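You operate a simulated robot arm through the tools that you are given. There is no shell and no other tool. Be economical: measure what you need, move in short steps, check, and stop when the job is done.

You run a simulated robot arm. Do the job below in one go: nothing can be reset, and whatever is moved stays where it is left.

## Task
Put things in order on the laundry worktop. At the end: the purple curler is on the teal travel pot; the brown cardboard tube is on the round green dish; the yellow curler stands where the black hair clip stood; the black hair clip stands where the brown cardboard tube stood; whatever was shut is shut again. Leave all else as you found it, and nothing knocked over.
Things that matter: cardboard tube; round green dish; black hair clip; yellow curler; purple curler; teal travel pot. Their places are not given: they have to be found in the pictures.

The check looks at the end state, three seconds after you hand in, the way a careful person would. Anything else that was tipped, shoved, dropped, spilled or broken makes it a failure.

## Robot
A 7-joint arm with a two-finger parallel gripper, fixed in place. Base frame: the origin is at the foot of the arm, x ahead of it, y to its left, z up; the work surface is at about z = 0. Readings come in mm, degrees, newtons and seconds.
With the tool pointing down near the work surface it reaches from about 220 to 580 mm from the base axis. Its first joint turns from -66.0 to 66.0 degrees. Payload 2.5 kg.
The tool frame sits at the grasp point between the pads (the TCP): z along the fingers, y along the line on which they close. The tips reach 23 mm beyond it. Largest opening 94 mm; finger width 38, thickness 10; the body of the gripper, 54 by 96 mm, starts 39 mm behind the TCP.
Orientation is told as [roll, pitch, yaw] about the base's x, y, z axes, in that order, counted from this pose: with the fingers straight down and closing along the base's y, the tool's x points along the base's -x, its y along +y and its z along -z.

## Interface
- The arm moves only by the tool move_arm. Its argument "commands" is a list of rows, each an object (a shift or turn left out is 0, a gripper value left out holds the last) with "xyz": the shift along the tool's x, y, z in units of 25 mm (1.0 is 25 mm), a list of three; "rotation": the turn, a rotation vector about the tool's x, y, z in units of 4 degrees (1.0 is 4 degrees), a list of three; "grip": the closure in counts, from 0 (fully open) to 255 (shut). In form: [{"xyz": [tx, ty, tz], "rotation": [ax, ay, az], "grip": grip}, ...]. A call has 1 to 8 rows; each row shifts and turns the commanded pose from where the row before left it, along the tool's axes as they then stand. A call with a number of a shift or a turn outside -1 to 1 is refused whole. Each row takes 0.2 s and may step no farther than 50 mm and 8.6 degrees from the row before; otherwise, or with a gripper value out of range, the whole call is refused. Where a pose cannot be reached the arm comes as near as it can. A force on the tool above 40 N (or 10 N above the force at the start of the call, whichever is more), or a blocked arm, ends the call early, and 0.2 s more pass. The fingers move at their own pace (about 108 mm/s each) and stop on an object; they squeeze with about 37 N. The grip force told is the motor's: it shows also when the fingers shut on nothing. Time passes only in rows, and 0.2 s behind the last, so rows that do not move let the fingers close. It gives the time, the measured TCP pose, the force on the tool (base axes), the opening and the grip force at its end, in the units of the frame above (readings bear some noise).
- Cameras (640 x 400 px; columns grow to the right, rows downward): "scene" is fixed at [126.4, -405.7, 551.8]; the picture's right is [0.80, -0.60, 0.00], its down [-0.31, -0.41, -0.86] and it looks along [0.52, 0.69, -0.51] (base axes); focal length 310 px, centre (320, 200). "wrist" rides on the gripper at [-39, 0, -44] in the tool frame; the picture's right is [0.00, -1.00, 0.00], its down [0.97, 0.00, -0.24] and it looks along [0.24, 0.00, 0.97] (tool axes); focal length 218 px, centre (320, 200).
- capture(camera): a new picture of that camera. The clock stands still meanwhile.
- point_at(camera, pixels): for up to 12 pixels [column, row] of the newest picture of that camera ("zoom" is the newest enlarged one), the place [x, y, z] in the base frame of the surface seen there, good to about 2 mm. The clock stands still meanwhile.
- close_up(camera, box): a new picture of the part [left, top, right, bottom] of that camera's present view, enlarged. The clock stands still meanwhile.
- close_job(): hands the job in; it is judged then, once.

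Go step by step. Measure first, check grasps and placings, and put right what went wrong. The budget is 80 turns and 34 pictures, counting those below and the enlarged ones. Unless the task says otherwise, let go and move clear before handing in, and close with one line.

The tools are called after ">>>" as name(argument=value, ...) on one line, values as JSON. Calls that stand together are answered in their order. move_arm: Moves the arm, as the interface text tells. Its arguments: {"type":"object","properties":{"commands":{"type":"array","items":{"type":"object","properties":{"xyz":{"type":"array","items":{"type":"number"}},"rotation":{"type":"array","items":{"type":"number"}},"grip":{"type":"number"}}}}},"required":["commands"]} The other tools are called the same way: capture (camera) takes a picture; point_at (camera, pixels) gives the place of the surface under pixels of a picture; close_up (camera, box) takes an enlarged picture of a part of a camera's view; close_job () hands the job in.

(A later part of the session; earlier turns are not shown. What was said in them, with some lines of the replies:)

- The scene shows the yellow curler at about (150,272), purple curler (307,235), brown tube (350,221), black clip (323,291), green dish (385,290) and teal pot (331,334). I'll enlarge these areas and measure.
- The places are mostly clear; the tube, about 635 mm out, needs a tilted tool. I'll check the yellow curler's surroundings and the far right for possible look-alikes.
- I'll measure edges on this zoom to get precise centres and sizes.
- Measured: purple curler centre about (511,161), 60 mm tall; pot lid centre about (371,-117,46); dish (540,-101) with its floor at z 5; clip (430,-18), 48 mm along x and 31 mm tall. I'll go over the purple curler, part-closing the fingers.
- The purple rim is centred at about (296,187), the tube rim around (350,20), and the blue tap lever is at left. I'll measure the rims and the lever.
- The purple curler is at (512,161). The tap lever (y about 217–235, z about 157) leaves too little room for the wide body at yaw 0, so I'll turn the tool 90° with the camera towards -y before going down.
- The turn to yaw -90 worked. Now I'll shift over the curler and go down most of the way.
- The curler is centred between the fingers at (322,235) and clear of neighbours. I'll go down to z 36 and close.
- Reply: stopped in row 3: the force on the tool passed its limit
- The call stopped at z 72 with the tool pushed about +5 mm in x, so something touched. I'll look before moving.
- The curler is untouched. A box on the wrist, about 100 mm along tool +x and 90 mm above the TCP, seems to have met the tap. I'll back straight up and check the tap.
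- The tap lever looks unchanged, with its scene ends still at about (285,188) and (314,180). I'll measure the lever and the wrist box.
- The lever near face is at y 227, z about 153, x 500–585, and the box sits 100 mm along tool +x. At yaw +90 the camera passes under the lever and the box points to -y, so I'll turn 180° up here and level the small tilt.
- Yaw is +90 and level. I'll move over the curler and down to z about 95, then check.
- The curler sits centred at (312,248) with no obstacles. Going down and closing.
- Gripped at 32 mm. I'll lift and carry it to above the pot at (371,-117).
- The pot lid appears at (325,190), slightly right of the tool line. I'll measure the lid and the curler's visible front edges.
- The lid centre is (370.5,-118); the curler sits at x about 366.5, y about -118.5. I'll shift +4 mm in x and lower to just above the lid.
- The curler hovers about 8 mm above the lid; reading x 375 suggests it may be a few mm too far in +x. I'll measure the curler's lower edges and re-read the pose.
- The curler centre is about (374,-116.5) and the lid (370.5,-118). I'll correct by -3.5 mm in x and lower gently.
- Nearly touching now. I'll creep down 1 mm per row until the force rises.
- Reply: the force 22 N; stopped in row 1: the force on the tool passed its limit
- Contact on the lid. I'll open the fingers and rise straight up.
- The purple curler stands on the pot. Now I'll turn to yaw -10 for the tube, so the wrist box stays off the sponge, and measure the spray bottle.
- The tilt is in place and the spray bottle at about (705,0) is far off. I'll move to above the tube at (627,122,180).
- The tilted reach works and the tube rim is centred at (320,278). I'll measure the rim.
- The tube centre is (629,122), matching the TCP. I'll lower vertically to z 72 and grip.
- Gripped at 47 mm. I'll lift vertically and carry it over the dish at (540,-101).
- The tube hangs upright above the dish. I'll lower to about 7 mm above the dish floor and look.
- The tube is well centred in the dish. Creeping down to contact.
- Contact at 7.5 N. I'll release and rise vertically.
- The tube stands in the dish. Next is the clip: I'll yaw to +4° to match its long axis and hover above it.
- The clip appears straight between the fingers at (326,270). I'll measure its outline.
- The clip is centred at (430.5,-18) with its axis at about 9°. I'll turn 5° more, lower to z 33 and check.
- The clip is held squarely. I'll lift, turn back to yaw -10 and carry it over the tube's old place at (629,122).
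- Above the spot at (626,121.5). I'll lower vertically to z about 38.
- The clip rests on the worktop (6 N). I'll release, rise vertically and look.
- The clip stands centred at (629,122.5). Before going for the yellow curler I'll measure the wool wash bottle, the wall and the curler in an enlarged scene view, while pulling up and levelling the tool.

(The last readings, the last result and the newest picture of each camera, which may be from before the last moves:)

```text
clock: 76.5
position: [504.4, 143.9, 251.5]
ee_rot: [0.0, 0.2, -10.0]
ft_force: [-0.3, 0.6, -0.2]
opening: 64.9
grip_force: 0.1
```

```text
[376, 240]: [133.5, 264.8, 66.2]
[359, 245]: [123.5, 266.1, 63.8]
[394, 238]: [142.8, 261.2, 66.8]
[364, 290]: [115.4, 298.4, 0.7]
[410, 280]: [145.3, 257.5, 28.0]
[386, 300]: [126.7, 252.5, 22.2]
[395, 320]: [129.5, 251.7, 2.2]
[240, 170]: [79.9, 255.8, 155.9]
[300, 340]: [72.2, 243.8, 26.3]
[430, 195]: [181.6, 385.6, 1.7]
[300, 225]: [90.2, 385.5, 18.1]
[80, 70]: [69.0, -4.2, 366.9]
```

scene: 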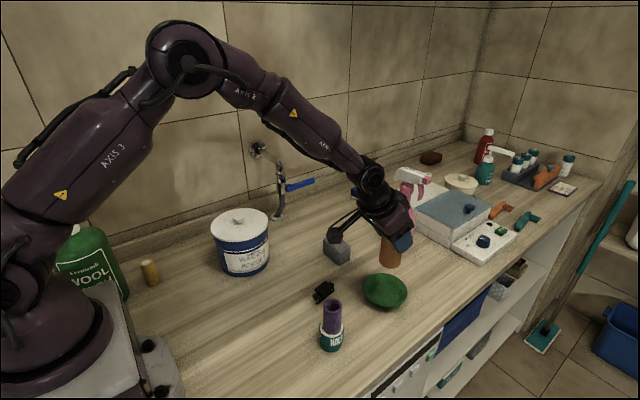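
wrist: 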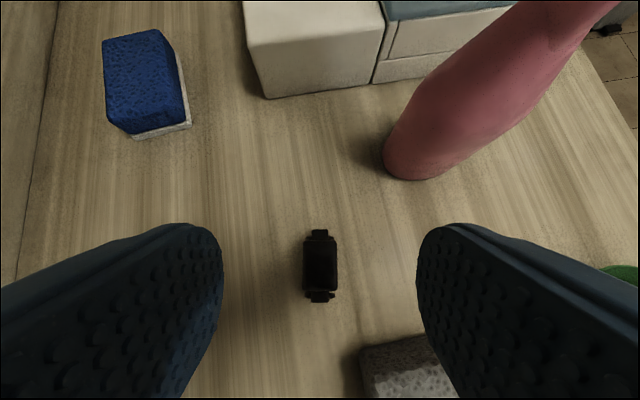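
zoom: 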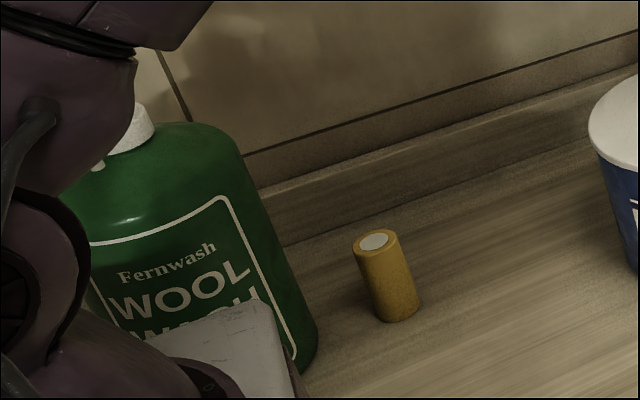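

The yellow curler is at (133.5,264.5), 66 mm tall, with the wool bottle's edge at x about 80 and the wall at y 385. A yaw of about 160 with a slight lean away from the bottle clears everything. I'll go over to (190,230) high up.

>>> move_arm(commands=[{"xyz": [0.926, 0.086, 0]}, {"xyz": [0.926, 0.086, 0]}, {"xyz": [0.926, 0.086, 0]}, {"xyz": [0.926, 0.086, 0]}, {"xyz": [0.926, 0.086, 0]}, {"xyz": [0.926, 0.086, 0]}, {"xyz": [0.926, 0.086, 0]}])

>>> move_arm(commands=[{"xyz": [0.926, 0.086, 0]}, {"xyz": [0.926, 0.086, 0]}, {"xyz": [0.926, 0.086, 0]}, {"xyz": [0.926, 0.086, 0]}, {"xyz": [0.926, 0.086, 0]}, {"xyz": [0.926, 0.086, 0]}, {"xyz": [0.926, 0.086, 0]}])

```text
clock: 78.1
position: [345.0, 188.9, 251.3]
ee_rot: [0.0, 0.0, -10.0]
ft_force: [0.5, -0.3, -0.5]
opening: 64.6
grip_force: 0.1
```

```text
clock: 79.7
position: [187.5, 230.3, 250.4]
ee_rot: [-0.1, 0.0, -10.0]
ft_force: [0.2, 0.9, 0.3]
opening: 64.6
grip_force: 0.1
```

>>> move_arm(commands=[{"rotation": [0, 0, -1]}, {"rotation": [0, 0, -1]}, {"rotation": [0, 0, -1]}, {"rotation": [0, 0, -1]}, {"rotation": [0, 0, -1]}, {"rotation": [0, 0, -1]}, {"rotation": [0, 0, -1]}, {"rotation": [0, 0, -1]}])

>>> move_arm(commands=[{"rotation": [0, 0, -1]}, {"rotation": [0, 0, -1]}, {"rotation": [0, 0, -1]}, {"rotation": [0, 0, -1]}, {"rotation": [0, 0, -1]}, {"rotation": [0, 0, -1]}, {"rotation": [0, 0, -1]}, {"rotation": [0, 0, -1]}])

>>> move_arm(commands=[{"rotation": [0, 0, -1]}, {"rotation": [0, 0, -1]}, {"rotation": [0, 0, -1]}, {"rotation": [0, 0, -1]}, {"rotation": [0, 0, -1]}, {"rotation": [0, 0, -1]}, {"rotation": [0, 0, -1]}, {"rotation": [0, 0, -1]}])

>>> move_arm(commands=[{"rotation": [0, 0, -1]}, {"rotation": [0, 0, -1]}, {"rotation": [0, 0, -1]}, {"rotation": [0, 0, -1]}, {"rotation": [0, 0, -1]}, {"rotation": [0, 0, -1]}, {"rotation": [0, 0, -1]}, {"rotation": [0, 0, -1]}])

>>> move_arm(commands=[{"rotation": [0, 0, -1]}, {"rotation": [0, 0, -1]}, {"rotation": [0, 0, -1]}, {"rotation": [0, 0, -1]}, {"rotation": [0, 0, -1]}, {"rotation": [0, 0, -1]}, {"rotation": [0, 0, -1]}, {"rotation": [0, 0, -1]}])

>>> move_arm(commands=[{"rotation": [0, 0, -1]}, {"rotation": [0, 0, -1]}, {"rotation": [0, 0, -0.5]}, {"rotation": [0, -1, 0]}, {"rotation": [0, -1, 0]}, {"rotation": [0, -1, 0]}, {"rotation": [0, -1, 0]}])

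>>> capture(camera="wrist")

```text
clock: 81.5
position: [187.2, 230.3, 249.8]
ee_rot: [0.0, 0.0, 22.0]
ft_force: [0.0, -0.4, 0.0]
opening: 64.3
grip_force: 0.0
```

```text
clock: 83.3
position: [187.2, 227.9, 250.1]
ee_rot: [0.1, 0.2, 54.2]
ft_force: [-1.0, 0.2, -0.3]
opening: 64.3
grip_force: 0.1
```

```text
clock: 85.1
position: [189.1, 227.0, 251.2]
ee_rot: [0.1, 0.0, 85.9]
ft_force: [-0.5, -0.1, -0.3]
opening: 64.5
grip_force: 0.1
```

```text
clock: 86.9
position: [188.0, 230.1, 249.1]
ee_rot: [0.0, 0.0, 118.1]
ft_force: [0.5, -0.4, 0.2]
opening: 64.5
grip_force: 0.1
```

```text
clock: 88.7
position: [187.8, 230.0, 250.2]
ee_rot: [0.0, 0.0, 149.9]
ft_force: [0.2, 1.0, 0.2]
opening: 64.5
grip_force: 0.1
```

```text
clock: 90.3
position: [188.1, 230.4, 249.4]
ee_rot: [0.0, -16.1, 160.0]
ft_force: [-0.2, 0.1, 1.4]
opening: 64.4
grip_force: 0.0
```

```text
8 pictures are left
```

wrist: 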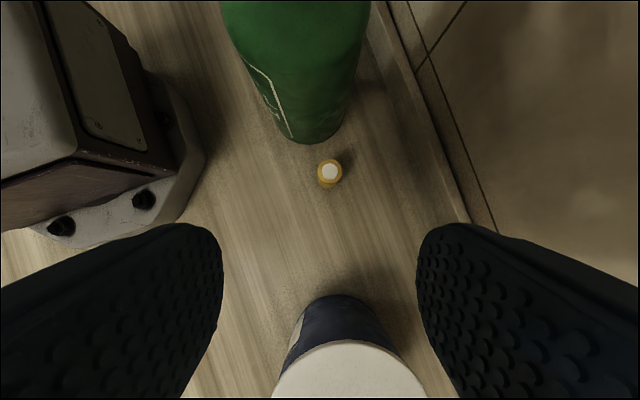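

The pose works and the curler top is at (330,172). I'll measure it along with the bottle and base plate edges.

>>> point_at(camera="wrist", pixels=[[330, 172], [319, 172], [342, 172], [330, 161], [330, 182], [312, 140], [290, 130], [345, 120], [300, 60], [200, 165], [185, 90], [350, 370]])

```text
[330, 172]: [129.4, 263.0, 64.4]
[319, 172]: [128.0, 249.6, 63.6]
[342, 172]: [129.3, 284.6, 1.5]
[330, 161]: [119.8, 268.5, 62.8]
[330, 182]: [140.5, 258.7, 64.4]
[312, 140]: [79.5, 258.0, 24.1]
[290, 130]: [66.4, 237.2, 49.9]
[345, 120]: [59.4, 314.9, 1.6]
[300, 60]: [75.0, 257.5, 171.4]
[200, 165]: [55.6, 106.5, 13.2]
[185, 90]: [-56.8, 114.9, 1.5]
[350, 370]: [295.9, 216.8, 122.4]
```

Curler centre is about (131,263.7) and the bottle edge x 80. I'll narrow the fingers to about 52 mm and move above it to z 120.

>>> move_arm(commands=[{"xyz": [-0.178, -0.081, 0.953], "grip": 112}, {"xyz": [-0.178, -0.081, 0.953]}, {"xyz": [-0.178, -0.081, 0.953]}, {"xyz": [-0.178, -0.081, 0.953]}, {"xyz": [-0.178, -0.081, 0.953]}, {"xyz": [-0.178, -0.081, 0.953]}, {"xyz": [0, 0, 0]}])

>>> capture(camera="wrist")

```text
clock: 91.9
position: [132.3, 263.6, 121.8]
ee_rot: [0.1, -16.1, 159.8]
ft_force: [-0.1, -0.5, -0.4]
opening: 52.9
grip_force: 0.1
```

```text
7 pictures are left
```

wrist: 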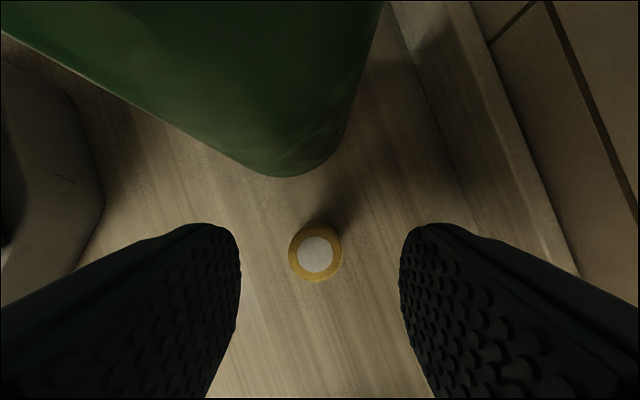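

>>> point_at(camera="wrist", pixels=[[290, 253], [341, 253], [316, 228], [316, 280], [316, 253], [280, 175], [310, 165]])

```text
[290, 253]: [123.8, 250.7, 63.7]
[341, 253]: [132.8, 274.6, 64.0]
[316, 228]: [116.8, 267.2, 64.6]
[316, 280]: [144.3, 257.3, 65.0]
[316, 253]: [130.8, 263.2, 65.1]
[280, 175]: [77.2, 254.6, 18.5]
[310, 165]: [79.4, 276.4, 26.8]
```

Centre (130,262.6), nearly under the TCP. I'll lower to z 38 and close.

>>> move_arm(commands=[{"xyz": [0.222, 0.0145, 0.81]}, {"xyz": [0.222, 0.0145, 0.81]}, {"xyz": [0.222, 0.0145, 0.81]}, {"xyz": [0.222, 0.0145, 0.81]}, {"xyz": [0, 0, 0]}])

>>> move_arm(commands=[{"grip": 255}, {"grip": 255}, {"grip": 255}])

```text
clock: 93.1
position: [130.1, 261.2, 36.3]
ee_rot: [0.0, -16.0, 159.8]
ft_force: [0.0, -0.3, -0.2]
opening: 52.8
grip_force: 0.0
```

```text
clock: 93.9
position: [130.2, 262.1, 37.4]
ee_rot: [-0.1, -16.0, 159.9]
ft_force: [-0.2, -0.7, -0.3]
opening: 26.8
grip_force: 37.6
```

Gripped at 27 mm. I'll lift clear, travel halfway to (280,122) and there turn to yaw 90, so the wrist box won't meet the purple curler.

>>> move_arm(commands=[{"xyz": [-0.276, 0, -0.961]}, {"xyz": [-0.276, 0, -0.961]}, {"xyz": [-0.276, 0, -0.961]}, {"xyz": [-0.276, 0, -0.961]}, {"xyz": [-0.276, 0, -0.961]}, {"xyz": [-0.276, 0, -0.961]}, {"xyz": [-0.276, 0, -0.961]}])

>>> move_arm(commands=[{"xyz": [0.908, 0.4025, -0.261]}, {"xyz": [0.908, 0.4025, -0.261]}, {"xyz": [0.908, 0.4025, -0.261]}, {"xyz": [0.908, 0.4025, -0.261]}, {"xyz": [0.908, 0.4025, -0.261]}, {"xyz": [0.908, 0.4025, -0.261]}, {"xyz": [0.908, 0.4025, -0.261]}, {"xyz": [0.908, 0.4025, -0.261]}])

>>> move_arm(commands=[{"rotation": [0.276, 0, 0.961]}, {"rotation": [0.276, 0, 0.961]}, {"rotation": [0.276, 0, 0.961]}, {"rotation": [0.276, 0, 0.961]}, {"rotation": [0.276, 0, 0.961]}, {"rotation": [0.276, 0, 0.961]}, {"rotation": [0.276, 0, 0.961]}, {"rotation": [0.276, 0, 0.961]}])

>>> move_arm(commands=[{"rotation": [0.276, 0, 0.961]}, {"rotation": [0.276, 0, 0.961]}, {"rotation": [0.276, 0, 0.961]}, {"rotation": [0.276, 0, 0.961]}, {"rotation": [0.276, 0, 0.961]}, {"rotation": [0.276, 0, 0.961]}, {"rotation": [0.276, 0, 0.961]}, {"rotation": [0.276, 0, 0.961]}])

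>>> move_arm(commands=[{"rotation": [0.276, 0, 0.961]}, {"rotation": [0.138, 0, 0.48]}, {"xyz": [0, 0, 0]}])

```text
clock: 95.5
position: [130.5, 261.8, 211.9]
ee_rot: [0.1, -16.0, 159.9]
ft_force: [-0.5, -0.2, -0.2]
opening: 26.9
grip_force: 36.9
```

```text
clock: 97.3
position: [279.7, 122.7, 210.6]
ee_rot: [0.0, -16.0, 160.0]
ft_force: [0.6, -0.2, -0.3]
opening: 26.7
grip_force: 36.6
```

```text
clock: 99.1
position: [279.8, 120.6, 211.9]
ee_rot: [0.0, -15.9, 127.8]
ft_force: [0.3, 0.5, 0.1]
opening: 26.8
grip_force: 37.0
```

```text
clock: 100.9
position: [277.7, 123.0, 211.0]
ee_rot: [0.1, -16.0, 96.0]
ft_force: [0.5, -1.2, -1.0]
opening: 26.9
grip_force: 37.0
```

```text
clock: 101.7
position: [279.0, 122.0, 212.8]
ee_rot: [0.0, -16.0, 89.9]
ft_force: [0.4, 0.3, 0.0]
opening: 26.8
grip_force: 37.5
```

>>> move_arm(commands=[{"xyz": [0.883, -0.863, 0.174]}, {"xyz": [0.883, -0.863, 0.174]}, {"xyz": [0.883, -0.863, 0.174]}, {"xyz": [0.883, -0.863, 0.174]}, {"xyz": [0.883, -0.863, 0.174]}, {"xyz": [0.883, -0.863, 0.174]}, {"xyz": [0.883, -0.863, 0.174]}, {"xyz": [0, 0, 0]}])

>>> move_arm(commands=[{"xyz": [0, 0, 0]}])

>>> capture(camera="scene")

```text
clock: 103.5
position: [430.7, -20.4, 140.4]
ee_rot: [0.1, -16.0, 90.1]
ft_force: [-1.0, -1.1, 0.2]
opening: 26.8
grip_force: 36.7
```

```text
clock: 103.9
position: [429.5, -20.0, 139.6]
ee_rot: [-0.1, -16.0, 90.2]
ft_force: [-0.7, -0.3, -0.2]
opening: 26.8
grip_force: 37.1
```

```text
6 pictures are left
```

scene: 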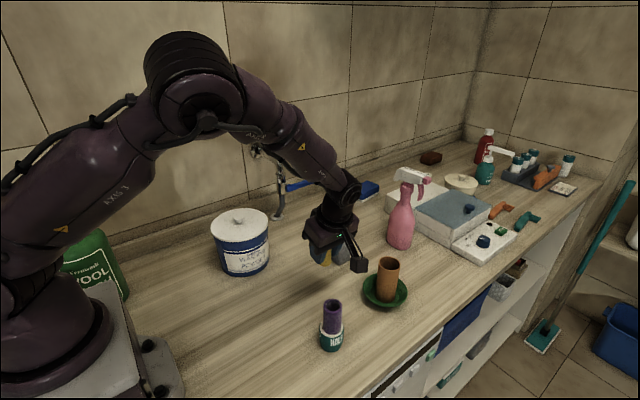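

All clear. I'll nudge +2 mm in y and lower to just above the worktop.

>>> move_arm(commands=[{"xyz": [0.253, 0, 0.952]}, {"xyz": [0.253, 0, 0.952]}, {"xyz": [0.253, 0, 0.952]}, {"xyz": [0.253, 0, 0.952]}, {"xyz": [0, 0, 0]}])

>>> move_arm(commands=[{"xyz": [0.011, 0, 0.038]}, {"xyz": [0, 0, 0]}])

>>> move_arm(commands=[{"xyz": [0.011, 0, 0.038]}, {"xyz": [0, 0, 0]}])

>>> move_arm(commands=[{"xyz": [0.011, 0, 0.038]}, {"xyz": [0, 0, 0]}])

```text
clock: 105.1
position: [429.9, -16.0, 42.0]
ee_rot: [0.0, -16.0, 90.1]
ft_force: [-0.4, -0.1, -0.3]
opening: 26.5
grip_force: 37.4
```

```text
clock: 105.7
position: [429.6, -16.0, 41.5]
ee_rot: [0.0, -16.0, 90.1]
ft_force: [0.3, -0.1, 0.1]
opening: 26.9
grip_force: 37.2
```

```text
clock: 106.3
position: [430.7, -17.0, 40.8]
ee_rot: [0.0, -16.0, 90.1]
ft_force: [0.0, -0.1, -1.2]
opening: 27.0
grip_force: 37.0
```

```text
clock: 106.9
position: [430.1, -16.8, 39.8]
ee_rot: [0.0, -15.9, 90.0]
ft_force: [0.3, -0.1, -0.6]
opening: 26.8
grip_force: 37.2
```

>>> move_arm(commands=[{"xyz": [0.011, 0, 0.038]}, {"xyz": [0, 0, 0]}])

>>> move_arm(commands=[{"xyz": [0.011, 0, 0.038]}, {"xyz": [0, 0, 0]}])

>>> move_arm(commands=[{"xyz": [0.006, 0, 0.019]}, {"xyz": [0, 0, 0]}])

```text
clock: 107.5
position: [430.6, -16.3, 38.6]
ee_rot: [0.0, -16.0, 90.1]
ft_force: [0.6, 0.4, -0.7]
opening: 26.9
grip_force: 37.0
```

```text
clock: 108.1
position: [429.6, -16.0, 36.6]
ee_rot: [-0.1, -16.0, 90.1]
ft_force: [-0.2, 1.3, -0.3]
opening: 26.8
grip_force: 37.0
```

```text
clock: 108.7
position: [430.6, -17.9, 36.7]
ee_rot: [0.0, -15.9, 90.2]
ft_force: [-0.3, -0.3, 2.8]
opening: 26.6
grip_force: 37.3
```

Contact has started (2.8 N). I'll release, rise vertically and check everything.

>>> move_arm(commands=[{"grip": 150}, {"grip": 110}, {"grip": 90}, {"xyz": [-0.138, 0, -0.48]}, {"xyz": [-0.276, 0, -0.961]}, {"xyz": [-0.276, 0, -0.961]}, {"xyz": [-0.276, 0, -0.961]}, {"xyz": [-0.276, 0, -0.961]}])

>>> move_arm(commands=[{"xyz": [-0.276, 0, -0.961]}, {"xyz": [-0.276, 0, -0.961]}, {"xyz": [-0.276, 0, -0.961]}, {"xyz": [-0.276, 0, -0.961]}, {"xyz": [-0.276, 0, -0.961]}, {"xyz": [-0.276, 0, -0.961]}])

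>>> capture(camera="scene")

>>> close_up(camera="scene", box=[270, 170, 430, 360])

```text
clock: 110.5
position: [429.7, -15.8, 150.9]
ee_rot: [0.1, -15.9, 90.1]
ft_force: [-0.8, 0.9, 0.0]
opening: 60.8
grip_force: 0.0
```

```text
clock: 111.9
position: [429.1, -17.0, 299.7]
ee_rot: [0.2, -16.0, 90.1]
ft_force: [0.6, -0.8, 0.1]
opening: 61.0
grip_force: 0.0
```

```text
5 pictures are left
```

scene: 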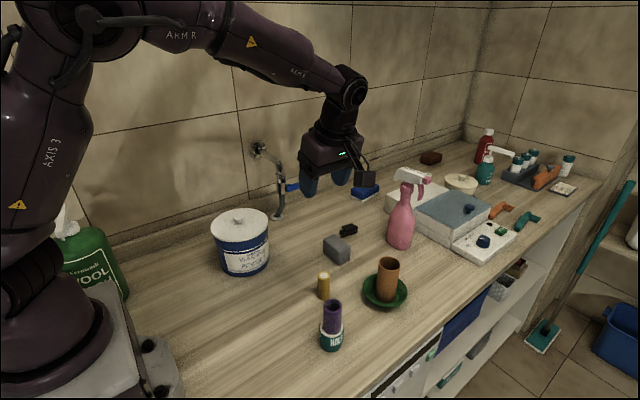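

```text
2.11 times, centred on (350, 265) of scene
```

zoom: 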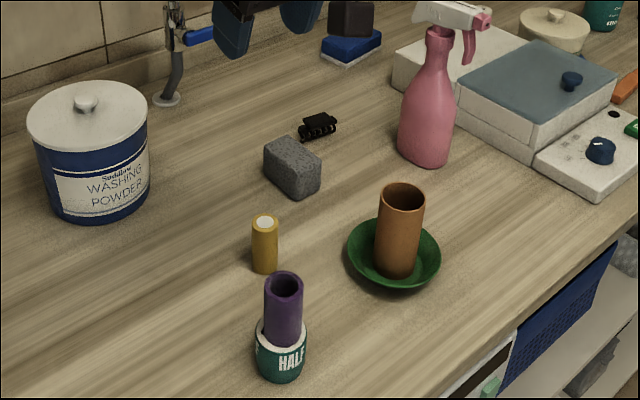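

The last pictures show the purple curler on the pot, the tube in the dish, the yellow curler on the clip's old spot and the clip on the tube's old spot. Nothing else looks disturbed and the arm is clear, so I'm handing in.

>>> close_job()

```text
The job is handed in.
```

The job is handed in: all four objects are upright in their new places, and nothing needed opening or shutting. The arm's wrist touched the tap once early on, but the tap lever looked unmoved in the check picture.
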